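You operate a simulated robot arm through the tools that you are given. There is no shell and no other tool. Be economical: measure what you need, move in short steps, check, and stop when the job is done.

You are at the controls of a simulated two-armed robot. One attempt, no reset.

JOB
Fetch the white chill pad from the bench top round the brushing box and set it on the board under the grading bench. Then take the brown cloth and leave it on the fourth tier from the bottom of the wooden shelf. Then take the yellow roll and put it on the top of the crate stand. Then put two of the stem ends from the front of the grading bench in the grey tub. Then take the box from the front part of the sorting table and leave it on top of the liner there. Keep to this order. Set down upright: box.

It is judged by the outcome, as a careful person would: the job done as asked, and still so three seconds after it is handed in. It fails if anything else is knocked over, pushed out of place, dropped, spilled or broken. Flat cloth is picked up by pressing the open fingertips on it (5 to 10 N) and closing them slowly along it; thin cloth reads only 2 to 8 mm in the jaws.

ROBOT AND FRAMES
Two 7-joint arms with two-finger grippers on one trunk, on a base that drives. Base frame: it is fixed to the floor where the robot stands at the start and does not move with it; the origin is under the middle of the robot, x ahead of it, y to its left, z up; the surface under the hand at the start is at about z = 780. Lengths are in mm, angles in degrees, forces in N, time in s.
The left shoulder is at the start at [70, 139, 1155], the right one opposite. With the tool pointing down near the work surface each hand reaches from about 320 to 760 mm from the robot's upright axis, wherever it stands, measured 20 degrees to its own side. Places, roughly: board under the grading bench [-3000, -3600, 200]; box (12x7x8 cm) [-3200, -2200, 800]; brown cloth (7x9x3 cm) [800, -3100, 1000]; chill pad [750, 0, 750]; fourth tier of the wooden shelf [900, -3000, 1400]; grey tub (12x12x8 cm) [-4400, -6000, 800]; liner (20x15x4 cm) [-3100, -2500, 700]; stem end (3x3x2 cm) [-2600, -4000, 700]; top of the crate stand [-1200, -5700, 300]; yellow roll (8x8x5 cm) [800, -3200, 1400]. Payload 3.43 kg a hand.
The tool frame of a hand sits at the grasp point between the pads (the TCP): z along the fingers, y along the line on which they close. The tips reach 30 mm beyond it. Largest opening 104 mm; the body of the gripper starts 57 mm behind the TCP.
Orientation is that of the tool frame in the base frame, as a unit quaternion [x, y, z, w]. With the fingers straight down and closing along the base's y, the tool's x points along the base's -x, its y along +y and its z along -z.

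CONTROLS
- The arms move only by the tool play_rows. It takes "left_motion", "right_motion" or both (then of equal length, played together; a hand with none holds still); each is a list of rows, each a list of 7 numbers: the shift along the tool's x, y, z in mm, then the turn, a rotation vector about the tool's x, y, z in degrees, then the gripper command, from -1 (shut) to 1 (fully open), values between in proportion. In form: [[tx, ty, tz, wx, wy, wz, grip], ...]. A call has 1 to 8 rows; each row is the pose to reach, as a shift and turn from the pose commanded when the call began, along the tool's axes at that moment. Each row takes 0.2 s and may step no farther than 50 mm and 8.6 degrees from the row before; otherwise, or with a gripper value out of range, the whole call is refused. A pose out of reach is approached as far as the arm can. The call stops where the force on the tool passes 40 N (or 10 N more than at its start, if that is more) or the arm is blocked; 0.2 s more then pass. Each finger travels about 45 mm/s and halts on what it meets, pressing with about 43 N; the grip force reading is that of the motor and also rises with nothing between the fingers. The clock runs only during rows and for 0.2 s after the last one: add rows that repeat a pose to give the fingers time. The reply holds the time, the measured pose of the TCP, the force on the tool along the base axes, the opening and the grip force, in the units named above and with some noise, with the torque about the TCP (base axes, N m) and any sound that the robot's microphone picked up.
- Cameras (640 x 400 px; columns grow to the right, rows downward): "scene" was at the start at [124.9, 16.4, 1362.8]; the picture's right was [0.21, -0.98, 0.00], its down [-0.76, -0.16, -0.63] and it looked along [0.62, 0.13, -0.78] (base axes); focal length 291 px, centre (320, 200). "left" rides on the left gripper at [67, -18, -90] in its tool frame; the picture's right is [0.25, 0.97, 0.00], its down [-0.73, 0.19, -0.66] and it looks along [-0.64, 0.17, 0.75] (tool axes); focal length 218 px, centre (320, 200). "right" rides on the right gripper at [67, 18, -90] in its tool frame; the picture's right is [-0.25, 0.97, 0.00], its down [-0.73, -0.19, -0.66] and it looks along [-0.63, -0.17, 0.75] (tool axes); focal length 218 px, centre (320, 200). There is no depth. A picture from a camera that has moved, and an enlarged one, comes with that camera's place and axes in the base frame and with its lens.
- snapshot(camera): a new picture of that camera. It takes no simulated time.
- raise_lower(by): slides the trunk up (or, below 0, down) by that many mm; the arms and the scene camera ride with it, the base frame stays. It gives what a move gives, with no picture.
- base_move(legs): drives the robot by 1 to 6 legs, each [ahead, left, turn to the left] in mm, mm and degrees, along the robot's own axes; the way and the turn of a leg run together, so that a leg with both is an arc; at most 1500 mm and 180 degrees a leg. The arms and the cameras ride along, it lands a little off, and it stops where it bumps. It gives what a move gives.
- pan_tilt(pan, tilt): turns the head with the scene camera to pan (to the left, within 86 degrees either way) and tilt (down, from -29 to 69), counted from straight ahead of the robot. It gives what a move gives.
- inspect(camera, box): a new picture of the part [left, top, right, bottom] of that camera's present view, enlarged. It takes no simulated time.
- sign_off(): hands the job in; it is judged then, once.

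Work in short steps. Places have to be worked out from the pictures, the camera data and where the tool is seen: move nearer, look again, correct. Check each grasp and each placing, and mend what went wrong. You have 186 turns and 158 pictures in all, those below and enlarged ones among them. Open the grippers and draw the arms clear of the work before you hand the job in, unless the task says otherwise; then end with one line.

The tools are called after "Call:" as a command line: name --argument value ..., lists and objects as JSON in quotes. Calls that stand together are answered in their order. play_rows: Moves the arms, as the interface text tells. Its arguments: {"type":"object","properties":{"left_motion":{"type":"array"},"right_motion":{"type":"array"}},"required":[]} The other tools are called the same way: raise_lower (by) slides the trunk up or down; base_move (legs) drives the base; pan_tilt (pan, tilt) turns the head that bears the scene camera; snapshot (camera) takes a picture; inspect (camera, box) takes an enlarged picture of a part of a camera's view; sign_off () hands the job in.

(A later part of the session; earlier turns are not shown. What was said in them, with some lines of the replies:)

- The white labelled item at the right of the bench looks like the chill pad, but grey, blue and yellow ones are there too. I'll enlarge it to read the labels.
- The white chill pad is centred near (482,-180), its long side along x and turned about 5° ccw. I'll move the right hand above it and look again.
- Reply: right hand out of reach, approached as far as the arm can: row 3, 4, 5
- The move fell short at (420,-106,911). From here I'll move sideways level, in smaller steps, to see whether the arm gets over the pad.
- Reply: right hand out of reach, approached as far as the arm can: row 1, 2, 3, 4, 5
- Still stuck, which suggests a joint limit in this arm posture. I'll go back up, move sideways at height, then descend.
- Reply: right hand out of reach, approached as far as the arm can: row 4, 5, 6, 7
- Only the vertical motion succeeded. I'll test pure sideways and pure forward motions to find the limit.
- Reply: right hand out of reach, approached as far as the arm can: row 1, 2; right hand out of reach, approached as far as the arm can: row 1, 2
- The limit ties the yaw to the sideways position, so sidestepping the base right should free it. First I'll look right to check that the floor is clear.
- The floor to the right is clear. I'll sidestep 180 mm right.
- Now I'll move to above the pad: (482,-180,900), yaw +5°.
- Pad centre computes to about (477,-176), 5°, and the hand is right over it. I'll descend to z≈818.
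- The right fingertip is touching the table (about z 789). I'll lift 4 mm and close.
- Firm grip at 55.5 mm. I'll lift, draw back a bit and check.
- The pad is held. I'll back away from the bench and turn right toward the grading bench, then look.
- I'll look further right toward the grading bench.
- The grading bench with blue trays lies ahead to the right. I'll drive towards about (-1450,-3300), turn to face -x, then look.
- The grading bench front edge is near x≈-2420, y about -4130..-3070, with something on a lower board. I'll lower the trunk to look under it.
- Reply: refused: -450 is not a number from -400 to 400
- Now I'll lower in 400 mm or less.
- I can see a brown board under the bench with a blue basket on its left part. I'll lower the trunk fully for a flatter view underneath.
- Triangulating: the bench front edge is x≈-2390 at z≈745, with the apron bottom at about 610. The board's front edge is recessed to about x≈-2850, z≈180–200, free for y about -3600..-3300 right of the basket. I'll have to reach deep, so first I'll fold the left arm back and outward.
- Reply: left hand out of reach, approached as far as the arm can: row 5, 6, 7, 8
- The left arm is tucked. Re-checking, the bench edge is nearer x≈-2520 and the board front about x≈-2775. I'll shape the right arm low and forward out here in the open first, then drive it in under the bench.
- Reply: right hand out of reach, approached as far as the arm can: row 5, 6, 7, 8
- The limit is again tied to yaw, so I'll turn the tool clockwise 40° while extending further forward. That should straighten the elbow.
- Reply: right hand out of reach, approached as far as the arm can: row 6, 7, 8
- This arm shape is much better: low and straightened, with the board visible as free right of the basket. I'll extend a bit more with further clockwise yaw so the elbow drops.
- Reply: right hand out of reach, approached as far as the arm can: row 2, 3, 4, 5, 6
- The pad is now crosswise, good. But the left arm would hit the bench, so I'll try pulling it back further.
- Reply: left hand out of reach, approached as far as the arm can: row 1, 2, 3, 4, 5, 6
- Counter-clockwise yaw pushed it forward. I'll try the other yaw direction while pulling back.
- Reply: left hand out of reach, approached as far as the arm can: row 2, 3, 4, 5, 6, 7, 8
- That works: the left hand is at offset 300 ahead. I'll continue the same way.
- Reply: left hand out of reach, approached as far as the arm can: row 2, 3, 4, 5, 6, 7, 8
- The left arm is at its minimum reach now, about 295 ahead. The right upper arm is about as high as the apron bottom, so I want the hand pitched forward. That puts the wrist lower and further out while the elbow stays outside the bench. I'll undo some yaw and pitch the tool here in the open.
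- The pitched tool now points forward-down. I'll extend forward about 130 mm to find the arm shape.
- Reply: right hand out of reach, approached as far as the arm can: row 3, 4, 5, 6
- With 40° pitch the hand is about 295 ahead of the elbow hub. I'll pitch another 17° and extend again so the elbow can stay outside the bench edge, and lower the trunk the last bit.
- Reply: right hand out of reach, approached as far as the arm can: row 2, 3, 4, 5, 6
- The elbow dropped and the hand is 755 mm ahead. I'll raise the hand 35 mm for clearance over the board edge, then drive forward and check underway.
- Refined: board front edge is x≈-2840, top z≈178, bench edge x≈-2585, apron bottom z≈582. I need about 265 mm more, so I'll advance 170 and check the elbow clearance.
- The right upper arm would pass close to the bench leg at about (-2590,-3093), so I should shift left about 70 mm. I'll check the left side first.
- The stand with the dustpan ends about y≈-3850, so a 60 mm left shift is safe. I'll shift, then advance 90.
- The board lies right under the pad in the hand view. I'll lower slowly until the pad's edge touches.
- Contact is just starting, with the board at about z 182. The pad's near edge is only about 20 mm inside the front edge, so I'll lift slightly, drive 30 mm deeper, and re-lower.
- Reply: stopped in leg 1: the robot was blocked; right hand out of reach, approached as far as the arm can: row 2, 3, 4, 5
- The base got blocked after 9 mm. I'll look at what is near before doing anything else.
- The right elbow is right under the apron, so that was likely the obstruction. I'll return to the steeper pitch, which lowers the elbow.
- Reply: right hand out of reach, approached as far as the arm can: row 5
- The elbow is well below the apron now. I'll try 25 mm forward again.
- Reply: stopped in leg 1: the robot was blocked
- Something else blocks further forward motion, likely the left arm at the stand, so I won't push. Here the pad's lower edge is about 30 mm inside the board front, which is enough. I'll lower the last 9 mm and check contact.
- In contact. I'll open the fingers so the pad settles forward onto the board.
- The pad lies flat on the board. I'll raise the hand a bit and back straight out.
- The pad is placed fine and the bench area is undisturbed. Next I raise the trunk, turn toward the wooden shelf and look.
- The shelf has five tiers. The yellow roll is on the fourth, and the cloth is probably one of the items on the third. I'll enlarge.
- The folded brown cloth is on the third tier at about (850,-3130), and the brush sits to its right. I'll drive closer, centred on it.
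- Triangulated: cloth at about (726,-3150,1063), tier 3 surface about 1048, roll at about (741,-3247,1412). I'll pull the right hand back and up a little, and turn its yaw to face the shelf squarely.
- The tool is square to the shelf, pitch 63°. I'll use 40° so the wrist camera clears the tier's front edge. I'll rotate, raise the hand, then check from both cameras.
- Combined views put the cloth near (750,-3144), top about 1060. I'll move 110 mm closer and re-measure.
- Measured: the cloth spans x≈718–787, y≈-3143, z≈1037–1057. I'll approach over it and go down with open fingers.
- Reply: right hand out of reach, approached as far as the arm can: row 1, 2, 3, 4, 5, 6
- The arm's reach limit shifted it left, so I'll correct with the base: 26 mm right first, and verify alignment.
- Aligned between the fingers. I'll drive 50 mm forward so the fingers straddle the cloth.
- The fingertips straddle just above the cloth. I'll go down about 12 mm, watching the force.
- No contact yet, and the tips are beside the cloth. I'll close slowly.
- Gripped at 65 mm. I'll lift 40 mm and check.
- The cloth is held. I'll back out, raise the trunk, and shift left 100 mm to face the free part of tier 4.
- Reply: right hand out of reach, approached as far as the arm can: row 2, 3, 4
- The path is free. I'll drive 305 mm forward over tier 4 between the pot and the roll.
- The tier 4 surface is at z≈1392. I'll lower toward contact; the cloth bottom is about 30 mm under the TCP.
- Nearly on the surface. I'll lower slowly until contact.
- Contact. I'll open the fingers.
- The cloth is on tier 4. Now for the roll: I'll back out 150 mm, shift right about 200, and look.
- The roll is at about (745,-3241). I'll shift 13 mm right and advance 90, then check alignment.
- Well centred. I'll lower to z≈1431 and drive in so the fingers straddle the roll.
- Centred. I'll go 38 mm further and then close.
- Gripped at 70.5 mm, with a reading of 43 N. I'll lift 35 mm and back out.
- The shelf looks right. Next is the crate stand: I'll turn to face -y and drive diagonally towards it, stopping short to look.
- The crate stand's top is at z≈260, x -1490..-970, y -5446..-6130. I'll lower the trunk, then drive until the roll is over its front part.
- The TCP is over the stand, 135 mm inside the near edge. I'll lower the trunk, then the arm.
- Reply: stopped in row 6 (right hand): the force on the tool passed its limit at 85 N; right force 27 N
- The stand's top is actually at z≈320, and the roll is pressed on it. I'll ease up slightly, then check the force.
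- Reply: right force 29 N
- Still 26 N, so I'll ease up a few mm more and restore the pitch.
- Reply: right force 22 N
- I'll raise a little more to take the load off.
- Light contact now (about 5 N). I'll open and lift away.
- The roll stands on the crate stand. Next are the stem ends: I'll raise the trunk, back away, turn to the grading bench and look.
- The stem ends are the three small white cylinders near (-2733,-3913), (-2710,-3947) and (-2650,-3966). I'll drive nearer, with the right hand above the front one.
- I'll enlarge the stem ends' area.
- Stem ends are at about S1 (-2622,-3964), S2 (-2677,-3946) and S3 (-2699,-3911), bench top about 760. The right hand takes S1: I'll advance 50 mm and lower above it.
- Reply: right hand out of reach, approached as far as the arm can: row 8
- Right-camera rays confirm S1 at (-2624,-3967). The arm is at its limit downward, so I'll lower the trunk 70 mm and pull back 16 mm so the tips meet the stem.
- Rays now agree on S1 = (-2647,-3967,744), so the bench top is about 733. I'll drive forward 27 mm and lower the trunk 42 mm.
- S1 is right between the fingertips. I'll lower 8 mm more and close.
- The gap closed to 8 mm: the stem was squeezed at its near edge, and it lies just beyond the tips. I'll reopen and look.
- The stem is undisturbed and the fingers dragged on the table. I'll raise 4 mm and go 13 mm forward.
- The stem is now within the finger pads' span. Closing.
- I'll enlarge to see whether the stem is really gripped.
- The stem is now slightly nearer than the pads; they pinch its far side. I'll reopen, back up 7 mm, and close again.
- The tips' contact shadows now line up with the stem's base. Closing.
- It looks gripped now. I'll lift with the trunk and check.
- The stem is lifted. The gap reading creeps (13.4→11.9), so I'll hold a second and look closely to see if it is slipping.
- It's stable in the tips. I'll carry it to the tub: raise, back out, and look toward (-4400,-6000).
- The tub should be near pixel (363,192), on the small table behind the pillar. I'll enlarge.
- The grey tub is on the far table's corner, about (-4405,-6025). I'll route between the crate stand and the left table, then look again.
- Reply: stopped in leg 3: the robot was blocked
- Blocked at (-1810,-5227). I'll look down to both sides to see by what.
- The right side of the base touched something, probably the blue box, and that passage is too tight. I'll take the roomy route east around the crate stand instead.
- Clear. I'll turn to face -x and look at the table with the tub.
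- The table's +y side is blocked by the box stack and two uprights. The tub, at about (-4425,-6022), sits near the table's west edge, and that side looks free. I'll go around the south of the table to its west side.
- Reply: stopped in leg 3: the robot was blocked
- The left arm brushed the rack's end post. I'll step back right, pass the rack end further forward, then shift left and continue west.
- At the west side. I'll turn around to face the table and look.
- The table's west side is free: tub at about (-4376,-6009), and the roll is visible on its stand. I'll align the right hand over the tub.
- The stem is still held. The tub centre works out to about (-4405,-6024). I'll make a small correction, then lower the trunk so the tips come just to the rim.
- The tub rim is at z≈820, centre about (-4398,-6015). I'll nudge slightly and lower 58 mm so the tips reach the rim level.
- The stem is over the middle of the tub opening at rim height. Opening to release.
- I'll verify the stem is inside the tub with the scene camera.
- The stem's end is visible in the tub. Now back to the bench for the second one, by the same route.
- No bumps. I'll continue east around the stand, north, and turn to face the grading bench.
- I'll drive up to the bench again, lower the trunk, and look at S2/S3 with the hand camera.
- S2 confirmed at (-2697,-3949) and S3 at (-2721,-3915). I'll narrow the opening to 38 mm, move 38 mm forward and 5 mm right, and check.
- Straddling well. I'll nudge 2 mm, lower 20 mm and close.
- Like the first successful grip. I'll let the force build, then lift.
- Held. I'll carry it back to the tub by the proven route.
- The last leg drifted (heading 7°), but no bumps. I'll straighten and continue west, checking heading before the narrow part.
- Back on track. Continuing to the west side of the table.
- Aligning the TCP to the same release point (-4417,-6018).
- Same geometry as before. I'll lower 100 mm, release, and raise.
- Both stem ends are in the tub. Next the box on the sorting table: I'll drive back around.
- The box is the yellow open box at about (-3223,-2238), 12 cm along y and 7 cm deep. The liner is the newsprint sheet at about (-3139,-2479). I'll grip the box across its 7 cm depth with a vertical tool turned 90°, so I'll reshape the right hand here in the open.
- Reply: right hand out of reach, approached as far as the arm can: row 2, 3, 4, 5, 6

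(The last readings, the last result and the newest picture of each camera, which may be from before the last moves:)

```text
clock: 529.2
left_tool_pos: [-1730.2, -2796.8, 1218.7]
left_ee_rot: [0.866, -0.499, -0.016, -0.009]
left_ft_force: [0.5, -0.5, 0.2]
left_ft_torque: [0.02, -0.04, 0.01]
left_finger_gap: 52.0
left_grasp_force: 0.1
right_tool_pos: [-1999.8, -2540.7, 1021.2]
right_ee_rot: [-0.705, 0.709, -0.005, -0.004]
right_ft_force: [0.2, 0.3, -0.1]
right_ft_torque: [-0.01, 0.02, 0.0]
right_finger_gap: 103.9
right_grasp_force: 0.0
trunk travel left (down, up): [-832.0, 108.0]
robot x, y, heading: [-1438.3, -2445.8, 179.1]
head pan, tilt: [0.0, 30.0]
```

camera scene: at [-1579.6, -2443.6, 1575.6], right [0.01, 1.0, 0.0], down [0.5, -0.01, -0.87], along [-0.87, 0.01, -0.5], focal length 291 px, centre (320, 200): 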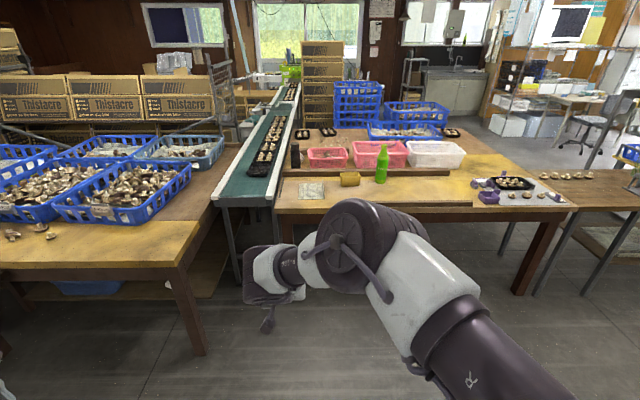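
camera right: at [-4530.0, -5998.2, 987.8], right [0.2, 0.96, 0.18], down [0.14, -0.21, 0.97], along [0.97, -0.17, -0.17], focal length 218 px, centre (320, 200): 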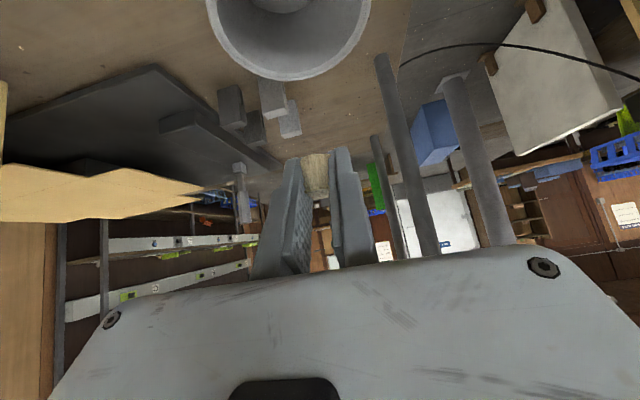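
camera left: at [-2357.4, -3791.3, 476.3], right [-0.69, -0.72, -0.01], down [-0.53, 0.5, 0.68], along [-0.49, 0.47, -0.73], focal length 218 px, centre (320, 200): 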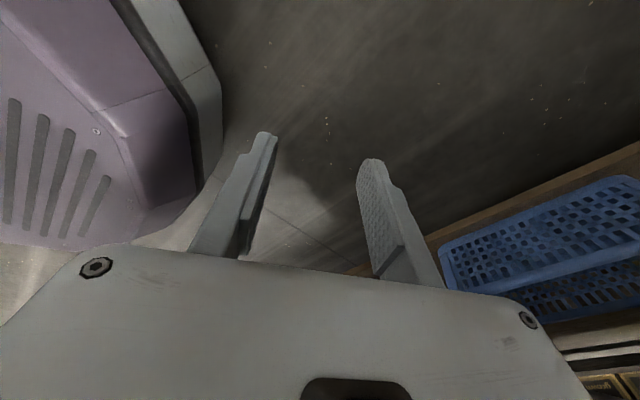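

The tool is vertical with its closing axis along x. I'll drive so the hand comes just short of the box and look.

Call:
base_move --legs '[[0, -300, 0.8], [1000, 0, 0]]'

Call:
pan_tilt --pan 0 --tilt 45

Call:
snapshot --camera "scene"

Call:
snapshot --camera "right"

```text
clock: 536.1
left_tool_pos: [-2762.8, -2467.1, 1219.1]
left_ee_rot: [0.86, -0.51, -0.015, -0.009]
left_ft_force: [0.2, 0.8, -0.2]
left_ft_torque: [-0.01, 0.0, -0.04]
left_finger_gap: 51.9
left_grasp_force: 0.0
right_tool_pos: [-3025.2, -2205.5, 1021.5]
right_ee_rot: [-0.697, 0.717, -0.005, -0.005]
right_ft_force: [-0.8, 0.0, -0.1]
right_ft_torque: [0.03, 0.0, 0.0]
right_finger_gap: 103.9
right_grasp_force: 0.1
trunk travel left (down, up): [-832.0, 108.0]
robot x, y, heading: [-2462.4, -2121.5, 178.0]
head pan, tilt: [0.0, 30.0]
```

```text
clock: 536.9
left_tool_pos: [-2762.8, -2466.9, 1218.1]
left_ee_rot: [0.86, -0.51, -0.017, -0.009]
left_ft_force: [0.2, 0.1, -0.6]
left_ft_torque: [0.02, 0.0, 0.02]
left_finger_gap: 52.1
left_grasp_force: 0.0
right_tool_pos: [-3025.1, -2204.9, 1021.3]
right_ee_rot: [-0.696, 0.718, -0.005, -0.005]
right_ft_force: [0.6, -0.8, 0.8]
right_ft_torque: [-0.02, 0.03, 0.0]
right_finger_gap: 104.0
right_grasp_force: 0.1
trunk travel left (down, up): [-832.0, 108.0]
robot x, y, heading: [-2463.8, -2123.5, 177.8]
head pan, tilt: [0.0, 45.0]
```

```text
39 pictures are left
camera scene: at [-2593.7, -2118.6, 1553.1], right [0.04, 1.0, 0.0], down [0.71, -0.03, -0.71], along [-0.71, 0.03, -0.71], focal length 291 px, centre (320, 200)
```

scene: 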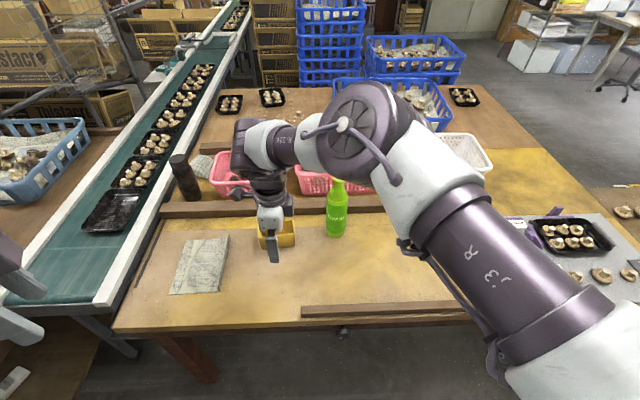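

```text
38 pictures are left
camera right: at [-3045.3, -2269.0, 1112.0], right [-0.96, 0.28, -0.01], down [0.21, 0.73, 0.65], along [0.19, 0.62, -0.76], focal length 218 px, centre (320, 200)
```

right: 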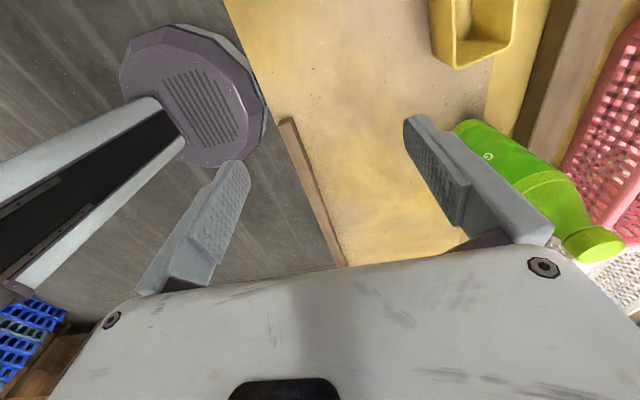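

The box centre is about (-3200,-2240), rim z≈815, with a rail 80 mm behind it. The round base has room. I'll straighten the heading and bring the TCP over the box.

Call:
base_move --legs '[[0, 0, 2.1], [177, 14, 0]]'

Call:
snapshot --camera "right"

Call:
inspect --camera "scene" --box '[120, 180, 400, 380]'

```text
clock: 538.8
left_tool_pos: [-2923.5, -2490.4, 1219.8]
left_ee_rot: [0.868, -0.496, -0.016, -0.009]
left_ft_force: [0.2, 0.1, 0.5]
left_ft_torque: [0.0, 0.02, 0.0]
left_finger_gap: 52.1
left_grasp_force: 0.0
right_tool_pos: [-3195.6, -2235.0, 1023.3]
right_ee_rot: [0.709, -0.705, 0.004, 0.006]
right_ft_force: [0.6, -0.5, 0.4]
right_ft_torque: [-0.01, 0.05, 0.01]
right_finger_gap: 104.2
right_grasp_force: 0.1
trunk travel left (down, up): [-832.0, 108.0]
robot x, y, heading: [-2635.4, -2138.7, 179.9]
head pan, tilt: [0.0, 45.0]
```

```text
37 pictures are left
camera right: at [-3211.4, -2301.8, 1114.0], right [-0.97, 0.25, 0.0], down [0.19, 0.74, 0.65], along [0.16, 0.63, -0.76], focal length 218 px, centre (320, 200)
```

right: 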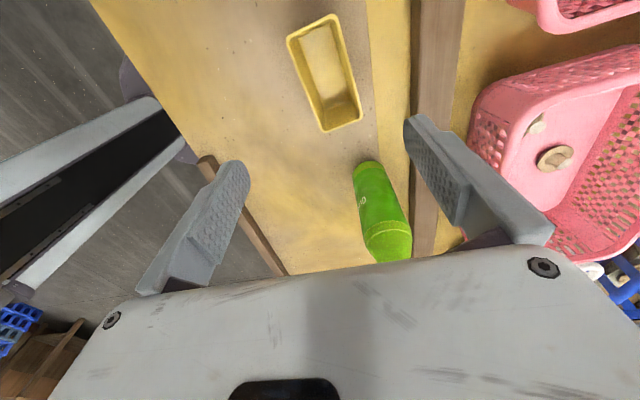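

```text
2.00 times, centred on (260, 280) of scene
camera zoom: at [-2763.9, -2136.0, 1553.5], right [0.01, 1.0, 0.0], down [0.7, 0.0, -0.71], along [-0.71, 0.0, -0.71], focal length 582 px, centre (440, 40)
```

zoom: 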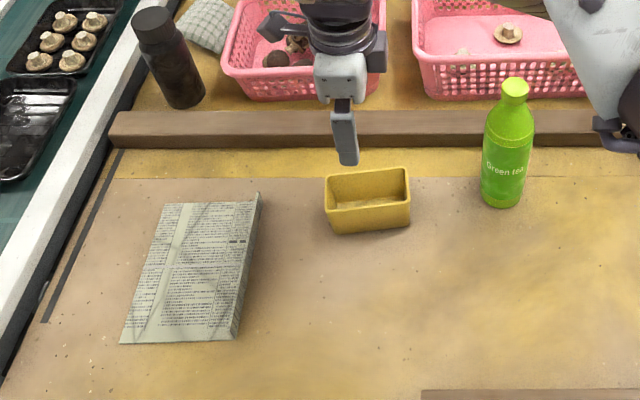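

The box is turned about 8° and centred near (-3206,-2236), with the rim near z 800. I'll align yaw and position, then lower the trunk to just above the rim and verify.

Call:
play_rows --right_motion '[[0, 5, 0, 0, 0, -4, 1], [1, 10, 0, 0, 0, -8, 1], [1, 10, 0, 0, 0, -8, 1]]'

Call:
raise_lower --by -165

Call:
snapshot --camera "right"

Call:
snapshot --camera "scene"

```text
clock: 539.6
left_tool_pos: [-2926.8, -2490.9, 1217.6]
left_ee_rot: [0.868, -0.496, -0.015, -0.01]
left_ft_force: [-0.2, 0.5, 0.3]
left_ft_torque: [0.01, 0.01, -0.04]
left_finger_gap: 51.7
left_grasp_force: 0.0
right_tool_pos: [-3207.5, -2236.2, 1019.8]
right_ee_rot: [0.757, -0.654, 0.005, 0.005]
right_ft_force: [-0.5, 1.3, -0.3]
right_ft_torque: [0.03, -0.01, 0.0]
right_finger_gap: 103.8
right_grasp_force: 0.0
trunk travel left (down, up): [-832.0, 108.0]
robot x, y, heading: [-2637.4, -2139.0, 179.8]
head pan, tilt: [0.0, 45.0]
```

```text
clock: 541.4
left_tool_pos: [-2925.0, -2490.1, 1053.0]
left_ee_rot: [0.868, -0.496, -0.016, -0.009]
left_ft_force: [0.3, 0.0, 0.0]
left_ft_torque: [-0.02, -0.02, 0.0]
left_finger_gap: 52.0
left_grasp_force: 0.1
right_tool_pos: [-3207.5, -2236.8, 856.9]
right_ee_rot: [0.756, -0.654, 0.006, 0.005]
right_ft_force: [-0.1, -0.1, -0.3]
right_ft_torque: [-0.01, 0.02, -0.01]
right_finger_gap: 104.1
right_grasp_force: 0.0
trunk travel left (down, up): [-667.0, 273.0]
robot x, y, heading: [-2635.5, -2139.8, 179.8]
head pan, tilt: [0.0, 45.0]
```

```text
35 pictures are left
camera right: at [-3214.6, -2304.1, 947.3], right [-0.99, 0.11, 0.0], down [0.08, 0.76, 0.65], along [0.07, 0.64, -0.76], focal length 218 px, centre (320, 200)
```

right: 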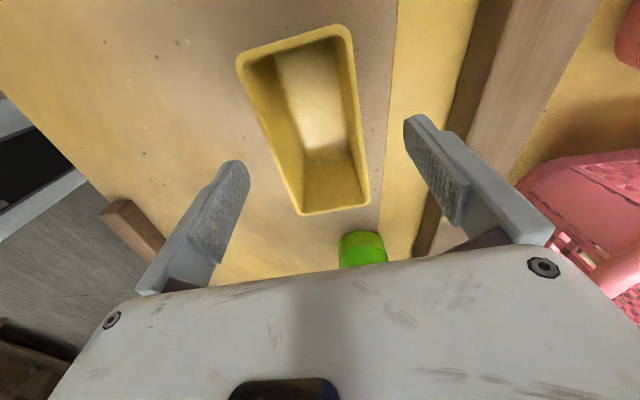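

```text
34 pictures are left
camera scene: at [-2768.1, -2136.2, 1388.1], right [0.01, 1.0, 0.0], down [0.71, 0.0, -0.71], along [-0.71, 0.0, -0.71], focal length 291 px, centre (320, 200)
```

scene: 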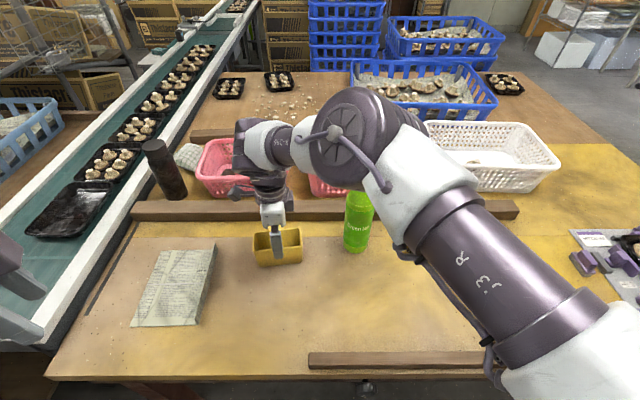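

Centred exactly: (-3206,-2236), rim z≈810. I'll lower 80 mm and close on the box.

Call:
raise_lower --by -80

Call:
play_rows --right_motion '[[0, 0, 0, 0, 0, 0, 0.7], [0, 0, 0, 0, 0, 0, 0.5], [0, 0, 0, 0, 0, 0, 0.3], [0, 0, 0, 0, 0, 0, 0.15], [0, 0, 0, 0, 0, 0, 0.1], [0, 0, 0, 0, 0, 0, 0.1]]'

Call:
snapshot --camera "right"

```text
clock: 542.6
left_tool_pos: [-2923.9, -2489.6, 974.8]
left_ee_rot: [0.868, -0.497, -0.016, -0.009]
left_ft_force: [0.2, -0.2, 0.0]
left_ft_torque: [0.03, 0.0, -0.01]
left_finger_gap: 52.0
left_grasp_force: 0.0
right_tool_pos: [-3205.9, -2236.5, 779.6]
right_ee_rot: [0.755, -0.655, 0.006, 0.005]
right_ft_force: [4.4, 1.4, 24.1]
right_ft_torque: [0.47, -1.41, 0.06]
right_finger_gap: 101.8
right_grasp_force: 0.0
trunk travel left (down, up): [-587.0, 353.0]
robot x, y, heading: [-2638.9, -2136.5, 179.7]
head pan, tilt: [0.0, 45.0]
```

```text
clock: 544.0
left_tool_pos: [-2924.9, -2490.2, 973.7]
left_ee_rot: [0.868, -0.496, -0.016, -0.009]
left_ft_force: [-0.2, -0.1, 0.0]
left_ft_torque: [-0.01, -0.04, -0.05]
left_finger_gap: 52.3
left_grasp_force: 0.0
right_tool_pos: [-3208.0, -2237.2, 776.5]
right_ee_rot: [0.756, -0.654, 0.005, 0.004]
right_ft_force: [-0.5, -0.6, -0.6]
right_ft_torque: [0.03, -0.01, -0.03]
right_finger_gap: 60.8
right_grasp_force: 43.2
trunk travel left (down, up): [-587.0, 353.0]
robot x, y, heading: [-2638.3, -2137.1, 179.7]
head pan, tilt: [0.0, 45.0]
```

```text
33 pictures are left
camera right: at [-3214.7, -2304.1, 867.0], right [-0.99, 0.11, 0.0], down [0.08, 0.76, 0.65], along [0.07, 0.64, -0.76], focal length 218 px, centre (320, 200)
```

right: 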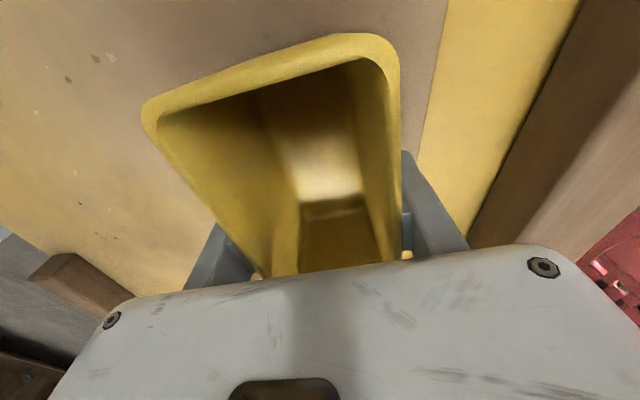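

Gripped at 60.8 mm (the table top is about z 747). I'll lift and check.

Call:
raise_lower --by 100

Call:
snapshot --camera "right"

Call:
inspect --camera "scene" --box '[110, 190, 330, 350]'

```text
clock: 545.3
left_tool_pos: [-2926.6, -2490.0, 1073.7]
left_ee_rot: [0.868, -0.496, -0.015, -0.009]
left_ft_force: [-0.6, 0.1, 0.7]
left_ft_torque: [0.0, -0.02, -0.04]
left_finger_gap: 51.8
left_grasp_force: 0.1
right_tool_pos: [-3205.7, -2237.3, 875.4]
right_ee_rot: [0.756, -0.654, 0.005, 0.005]
right_ft_force: [-0.1, 0.0, -0.5]
right_ft_torque: [0.06, -0.02, 0.03]
right_finger_gap: 60.5
right_grasp_force: 42.7
trunk travel left (down, up): [-687.0, 253.0]
robot x, y, heading: [-2634.8, -2136.2, 179.6]
head pan, tilt: [0.0, 45.0]
```

```text
32 pictures are left
camera right: at [-3214.9, -2304.3, 966.9], right [-0.99, 0.11, 0.0], down [0.08, 0.76, 0.65], along [0.07, 0.64, -0.76], focal length 218 px, centre (320, 200)
```

right: 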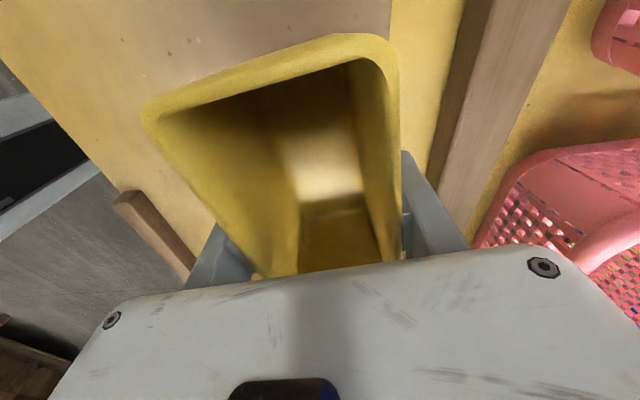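

```text
2.50 times, centred on (220, 270) of scene
camera zoom: at [-2768.6, -2136.5, 1408.0], right [0.01, 1.0, 0.0], down [0.71, 0.0, -0.71], along [-0.71, 0.0, -0.71], focal length 728 px, centre (570, 25)
```

zoom: 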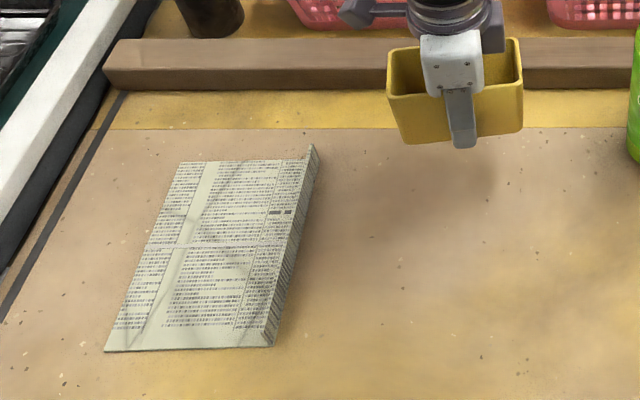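

Box held, hanging straight. The liner's flat part is about 10 cm wide in y (its right edge is folded up) and 20 cm long in x. So I'll turn the box 82° to lie along x, then place it at about (-3120,-2505).

Call:
play_rows --right_motion '[[0, 0, 0, 0, 0, -8.5, 0.0], [0, 0, 0, 0, 0, -17, 0.0], [0, 0, 0, 0, 0, -25.5, 0.0], [0, 0, 0, 0, 0, -34, 0.0], [0, 0, 0, 0, 0, -42.5, 0.0], [0, 0, 0, 0, 0, -51, 0.0], [0, 0, 0, 0, 0, -59.5, 0.0], [0, 0, 0, 0, 0, -68, 0.0]]'

Call:
play_rows --right_motion '[[0, 0, 0, 0, 0, -7, 0.0], [0, 0, 0, 0, 0, -13.5, 0.0], [0, 0, 0, 0, 0, -13.5, 0.0]]'

Call:
base_move --legs '[[-86, 0, 0.3], [0, 265, 0]]'

Call:
snapshot --camera "scene"

Call:
snapshot --camera "right"

```text
clock: 547.1
left_tool_pos: [-2925.4, -2490.4, 1073.5]
left_ee_rot: [0.868, -0.496, -0.016, -0.008]
left_ft_force: [-1.0, 0.5, 0.5]
left_ft_torque: [-0.04, 0.03, -0.05]
left_finger_gap: 51.9
left_grasp_force: 0.1
right_tool_pos: [-3208.0, -2238.3, 876.3]
right_ee_rot: [0.993, -0.119, 0.002, 0.006]
right_ft_force: [-0.4, -1.2, -1.1]
right_ft_torque: [0.0, 0.01, 0.0]
right_finger_gap: 60.6
right_grasp_force: 42.4
trunk travel left (down, up): [-687.0, 253.0]
robot x, y, heading: [-2638.2, -2137.6, 179.7]
head pan, tilt: [0.0, 45.0]
```

```text
clock: 547.9
left_tool_pos: [-2926.0, -2490.4, 1073.2]
left_ee_rot: [0.868, -0.496, -0.016, -0.009]
left_ft_force: [0.3, 0.4, 0.0]
left_ft_torque: [-0.01, -0.03, -0.01]
left_finger_gap: 52.1
left_grasp_force: 0.1
right_tool_pos: [-3195.2, -2237.9, 878.8]
right_ee_rot: [1.0, -0.003, 0.001, 0.008]
right_ft_force: [-0.1, 0.2, -0.4]
right_ft_torque: [0.01, 0.07, 0.0]
right_finger_gap: 60.7
right_grasp_force: 43.0
right hand out of reach, approached as far as the arm can: row 2, 3
trunk travel left (down, up): [-687.0, 253.0]
robot x, y, heading: [-2633.8, -2135.0, 179.7]
head pan, tilt: [0.0, 45.0]
```

```text
clock: 550.5
left_tool_pos: [-2837.4, -2754.4, 1074.3]
left_ee_rot: [0.869, -0.494, -0.016, -0.009]
left_ft_force: [-0.1, 0.1, 0.1]
left_ft_torque: [0.01, -0.02, -0.03]
left_finger_gap: 52.0
left_grasp_force: 0.2
right_tool_pos: [-3107.7, -2503.2, 879.4]
right_ee_rot: [1.0, -0.001, 0.002, 0.008]
right_ft_force: [-0.3, -0.4, -1.1]
right_ft_torque: [-0.01, 0.0, -0.01]
right_finger_gap: 60.7
right_grasp_force: 42.3
trunk travel left (down, up): [-687.0, 253.0]
robot x, y, heading: [-2548.3, -2401.4, 179.6]
head pan, tilt: [0.0, 45.0]
```

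```text
30 pictures are left
camera scene: at [-2681.8, -2400.2, 1408.1], right [0.0, 1.0, 0.0], down [0.71, 0.0, -0.71], along [-0.71, 0.0, -0.71], focal length 291 px, centre (320, 200)
```

scene: 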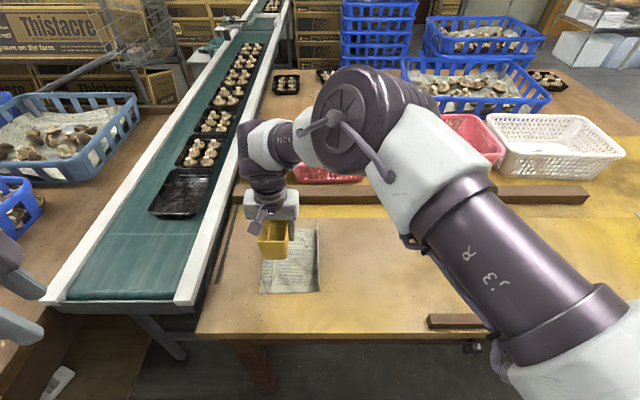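

```text
29 pictures are left
camera right: at [-3041.4, -2518.4, 969.6], right [-0.25, -0.97, 0.02], down [-0.73, 0.2, 0.65], along [-0.63, 0.15, -0.76], focal length 218 px, centre (320, 200)
```

right: 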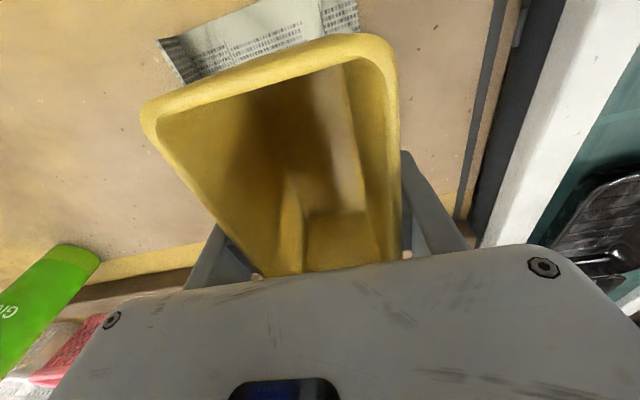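

I'll enlarge the liner to see where its fold begins relative to the box.

Call:
inspect --camera "scene" --box '[220, 200, 360, 310]'

```text
3.64 times, centred on (290, 255) of scene
camera zoom: at [-2681.8, -2400.2, 1408.1], right [0.0, 1.0, 0.0], down [0.71, 0.0, -0.71], along [-0.71, 0.0, -0.71], focal length 1058 px, centre (429, 0)
```

zoom: 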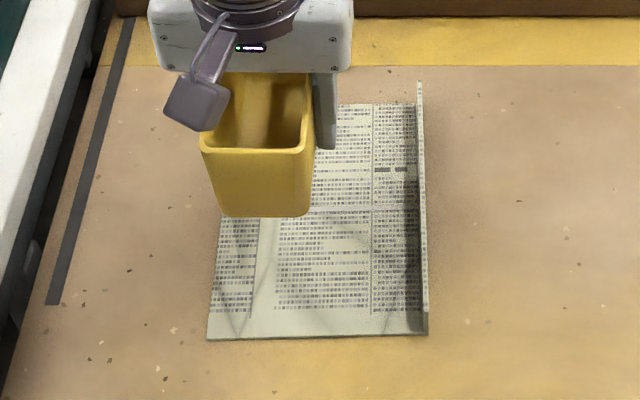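

The liner is a flat sheet (x -3224..-3021, y -2547..-2401) with an upright flap along its right edge. The centre is about (-3122,-2474), so I'll shift 24 mm right and 12 forward, then lower to just above it.

Call:
base_move --legs '[[13, -25, 0]]'

Call:
raise_lower --by -85

Call:
inspect --camera "scene" --box '[220, 200, 380, 330]'

```text
clock: 551.4
left_tool_pos: [-2847.2, -2735.8, 1072.5]
left_ee_rot: [0.869, -0.494, -0.017, -0.01]
left_ft_force: [0.4, -0.5, 0.1]
left_ft_torque: [0.0, 0.01, -0.02]
left_finger_gap: 51.8
left_grasp_force: 0.1
right_tool_pos: [-3119.2, -2483.7, 879.5]
right_ee_rot: [1.0, 0.001, 0.0, 0.006]
right_ft_force: [0.0, 0.0, -0.8]
right_ft_torque: [0.07, 0.0, 0.03]
right_finger_gap: 60.6
right_grasp_force: 43.3
trunk travel left (down, up): [-687.0, 253.0]
robot x, y, heading: [-2562.5, -2376.4, -179.7]
head pan, tilt: [0.0, 45.0]
```

```text
clock: 552.6
left_tool_pos: [-2848.5, -2731.6, 990.0]
left_ee_rot: [0.87, -0.493, -0.016, -0.009]
left_ft_force: [-0.4, 0.5, 0.5]
left_ft_torque: [-0.03, 0.01, 0.0]
left_finger_gap: 52.1
left_grasp_force: 0.1
right_tool_pos: [-3120.7, -2481.7, 794.6]
right_ee_rot: [1.0, 0.001, 0.001, 0.009]
right_ft_force: [0.1, 0.2, 0.1]
right_ft_torque: [0.03, -0.01, -0.01]
right_finger_gap: 60.6
right_grasp_force: 42.9
trunk travel left (down, up): [-602.0, 338.0]
robot x, y, heading: [-2564.0, -2377.2, -180.1]
head pan, tilt: [0.0, 45.0]
```

```text
3.08 times, centred on (300, 265) of scene
camera zoom: at [-2694.4, -2376.4, 1323.1], right [0.0, 1.0, 0.0], down [0.71, 0.0, -0.71], along [-0.71, 0.0, -0.71], focal length 896 px, centre (382, 0)
```

zoom: 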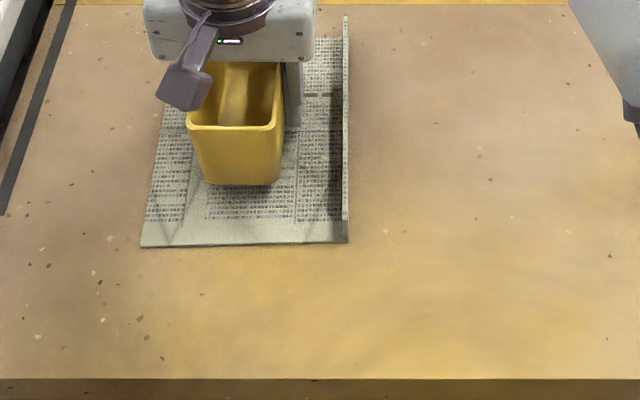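

Well placed over the liner. I'll lower slowly to contact.

Call:
raise_lower --by -12

Call:
play_rows --right_motion '[[0, 0, 2, 0, 0, 0, 0], [0, 0, 3.5, 0, 0, 0, 0]]'

```text
clock: 553.2
left_tool_pos: [-2849.2, -2733.3, 976.0]
left_ee_rot: [0.87, -0.493, -0.016, -0.009]
left_ft_force: [-0.6, -0.4, -0.6]
left_ft_torque: [-0.02, -0.03, 0.03]
left_finger_gap: 52.1
left_grasp_force: 0.0
right_tool_pos: [-3121.1, -2481.1, 782.9]
right_ee_rot: [1.0, 0.001, 0.002, 0.008]
right_ft_force: [-0.6, -1.3, -1.0]
right_ft_torque: [-0.02, -0.01, -0.02]
right_finger_gap: 60.3
right_grasp_force: 42.5
trunk travel left (down, up): [-590.0, 350.0]
robot x, y, heading: [-2567.2, -2379.2, -180.2]
head pan, tilt: [0.0, 45.0]
```

```text
clock: 553.8
left_tool_pos: [-2849.5, -2732.0, 977.2]
left_ee_rot: [0.87, -0.493, -0.016, -0.009]
left_ft_force: [0.0, -0.3, 0.4]
left_ft_torque: [0.02, -0.05, 0.0]
left_finger_gap: 52.1
left_grasp_force: 0.1
right_tool_pos: [-3120.6, -2479.8, 781.2]
right_ee_rot: [1.0, 0.0, 0.0, 0.009]
right_ft_force: [1.3, 1.1, 3.4]
right_ft_torque: [0.12, -0.23, -0.02]
right_finger_gap: 60.3
right_grasp_force: 42.9
trunk travel left (down, up): [-590.0, 350.0]
robot x, y, heading: [-2564.2, -2377.8, -180.2]
head pan, tilt: [0.0, 45.0]
```

Contact begins (3.4 N). I'll ease 1.5 mm up and open moderately.

Call:
play_rows --right_motion '[[0, 0, 1, 0, 0, 0, 0.2], [0, 0, 0, 0, 0, 0, 0.3], [0, 0, -1, 0, 0, 0, 0.45], [0, 0, -2, 0, 0, 0, 0.55], [0, 0, -2, 0, 0, 0, 0.55]]'

Call:
raise_lower --by 150

Call:
snapshot --camera "right"

Call:
inspect --camera "scene" --box '[200, 180, 400, 330]'

```text
clock: 555.0
left_tool_pos: [-2849.0, -2731.9, 977.2]
left_ee_rot: [0.87, -0.493, -0.016, -0.009]
left_ft_force: [0.0, 0.0, 0.2]
left_ft_torque: [-0.02, -0.01, 0.05]
left_finger_gap: 52.1
left_grasp_force: 0.1
right_tool_pos: [-3120.6, -2479.6, 780.9]
right_ee_rot: [1.0, -0.001, 0.001, 0.009]
right_ft_force: [-0.7, -0.3, -0.1]
right_ft_torque: [-0.01, 0.04, -0.02]
right_finger_gap: 80.5
right_grasp_force: 0.1
trunk travel left (down, up): [-590.0, 350.0]
robot x, y, heading: [-2563.6, -2375.2, -179.9]
head pan, tilt: [0.0, 45.0]
```

```text
clock: 556.7
left_tool_pos: [-2849.5, -2732.4, 1126.5]
left_ee_rot: [0.87, -0.494, -0.016, -0.01]
left_ft_force: [0.2, -0.1, -0.1]
left_ft_torque: [0.0, 0.04, -0.01]
left_finger_gap: 52.0
left_grasp_force: 0.0
right_tool_pos: [-3120.6, -2480.2, 931.2]
right_ee_rot: [1.0, 0.001, 0.001, 0.009]
right_ft_force: [1.2, -0.2, 0.1]
right_ft_torque: [0.01, 0.0, 0.04]
right_finger_gap: 80.4
right_grasp_force: 0.1
trunk travel left (down, up): [-740.0, 200.0]
robot x, y, heading: [-2559.8, -2375.3, -180.0]
head pan, tilt: [0.0, 45.0]
```

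```text
26 pictures are left
camera right: at [-3053.3, -2495.7, 1021.0], right [-0.25, -0.97, 0.02], down [-0.73, 0.2, 0.65], along [-0.63, 0.15, -0.76], focal length 218 px, centre (320, 200)
```

right: 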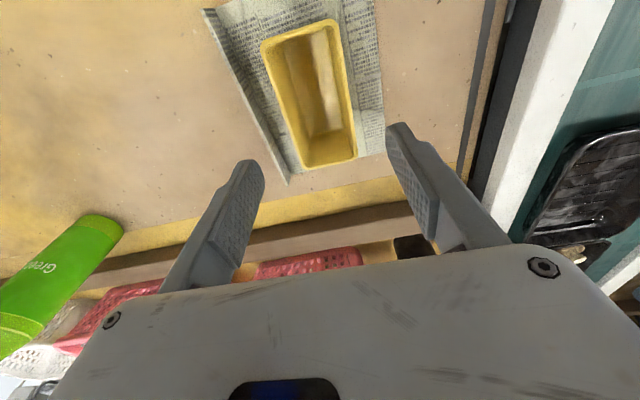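

```text
2.67 times, centred on (300, 255) of scene
camera zoom: at [-2694.6, -2376.9, 1461.0], right [0.0, 1.0, 0.0], down [0.71, 0.0, -0.71], along [-0.71, 0.0, -0.71], focal length 776 px, centre (373, 53)
```

zoom: 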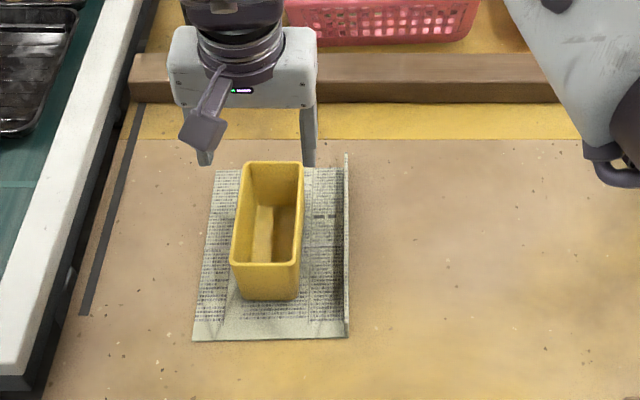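

The box stands upright on the liner. I'll back off and open both grippers.

Call:
base_move --legs '[[-600, 0, 0]]'

Call:
play_rows --left_motion '[[0, 0, 0, 0, 0, 0, 0.5], [0, 0, 0, 0, 0, 0, 1], [0, 0, 0, 0, 0, 0, 1], [0, 0, 0, 0, 0, 0, 1]]' --right_motion '[[0, 0, 0, 0, 0, 0, 0.8], [0, 0, 0, 0, 0, 0, 1], [0, 0, 0, 0, 0, 0, 1], [0, 0, 0, 0, 0, 0, 1]]'

Call:
pan_tilt --pan 25 --tilt 30

Call:
snapshot --camera "scene"

```text
clock: 560.1
left_tool_pos: [-2240.1, -2731.0, 1126.4]
left_ee_rot: [0.876, -0.483, -0.015, -0.01]
left_ft_force: [1.3, -0.7, -0.8]
left_ft_torque: [-0.01, 0.0, -0.02]
left_finger_gap: 52.1
left_grasp_force: 0.1
right_tool_pos: [-2515.8, -2486.1, 931.5]
right_ee_rot: [1.0, 0.012, 0.001, 0.009]
right_ft_force: [-0.3, 0.0, -0.2]
right_ft_torque: [0.0, 0.01, -0.01]
right_finger_gap: 80.6
right_grasp_force: 0.1
trunk travel left (down, up): [-740.0, 200.0]
robot x, y, heading: [-1960.5, -2367.5, -178.6]
head pan, tilt: [0.0, 45.0]
```

```text
clock: 561.1
left_tool_pos: [-2239.2, -2729.7, 1126.6]
left_ee_rot: [0.875, -0.483, -0.016, -0.01]
left_ft_force: [-0.1, 0.3, -0.3]
left_ft_torque: [-0.03, -0.02, -0.02]
left_finger_gap: 104.2
left_grasp_force: 0.1
right_tool_pos: [-2514.7, -2486.2, 931.1]
right_ee_rot: [1.0, 0.012, 0.001, 0.008]
right_ft_force: [0.6, 0.2, 0.2]
right_ft_torque: [0.02, 0.0, 0.02]
right_finger_gap: 103.6
right_grasp_force: 0.0
trunk travel left (down, up): [-740.0, 200.0]
robot x, y, heading: [-1956.0, -2368.8, -178.7]
head pan, tilt: [0.0, 45.0]
```

```text
clock: 562.0
left_tool_pos: [-2238.3, -2731.2, 1126.1]
left_ee_rot: [0.875, -0.483, -0.016, -0.008]
left_ft_force: [0.8, 0.7, 0.6]
left_ft_torque: [-0.02, -0.03, 0.01]
left_finger_gap: 103.9
left_grasp_force: 0.0
right_tool_pos: [-2515.3, -2486.0, 931.2]
right_ee_rot: [1.0, 0.013, 0.001, 0.009]
right_ft_force: [0.6, 0.5, 0.3]
right_ft_torque: [0.02, 0.01, -0.03]
right_finger_gap: 104.0
right_grasp_force: 0.1
trunk travel left (down, up): [-740.0, 200.0]
robot x, y, heading: [-1962.6, -2368.5, -178.8]
head pan, tilt: [25.0, 30.0]
```

```text
24 pictures are left
camera scene: at [-2091.5, -2410.5, 1483.7], right [-0.44, 0.9, 0.0], down [0.45, 0.22, -0.87], along [-0.78, -0.38, -0.5], focal length 291 px, centre (320, 200)
```

scene: 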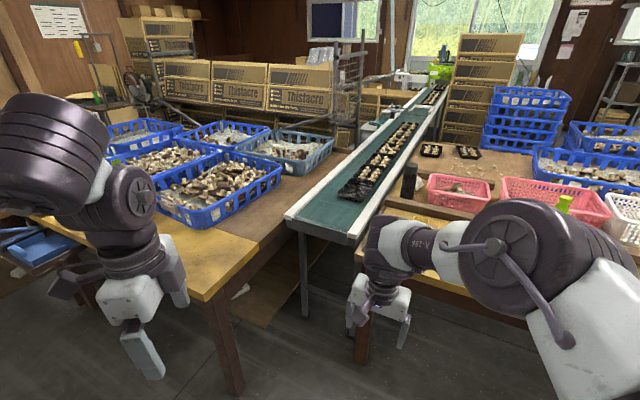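

Every item is in place, the grippers are open and the arms are clear of the work. The chill pad is still visible on the board. Handing in.

Call:
sign_off

```text
The job is handed in.
```

The job is done in the order you gave, and each placement was checked by camera. The chill pad is on the board, the brown cloth is on the fourth tier, the yellow roll is on the crate stand, two stem ends are in the grey tub, and the box is upright on the liner. While driving, the robot was stopped by light contact near the grading bench, near the crate stand and at the rack's end post; nothing looked moved in the pictures, but I did not check those spots up close.
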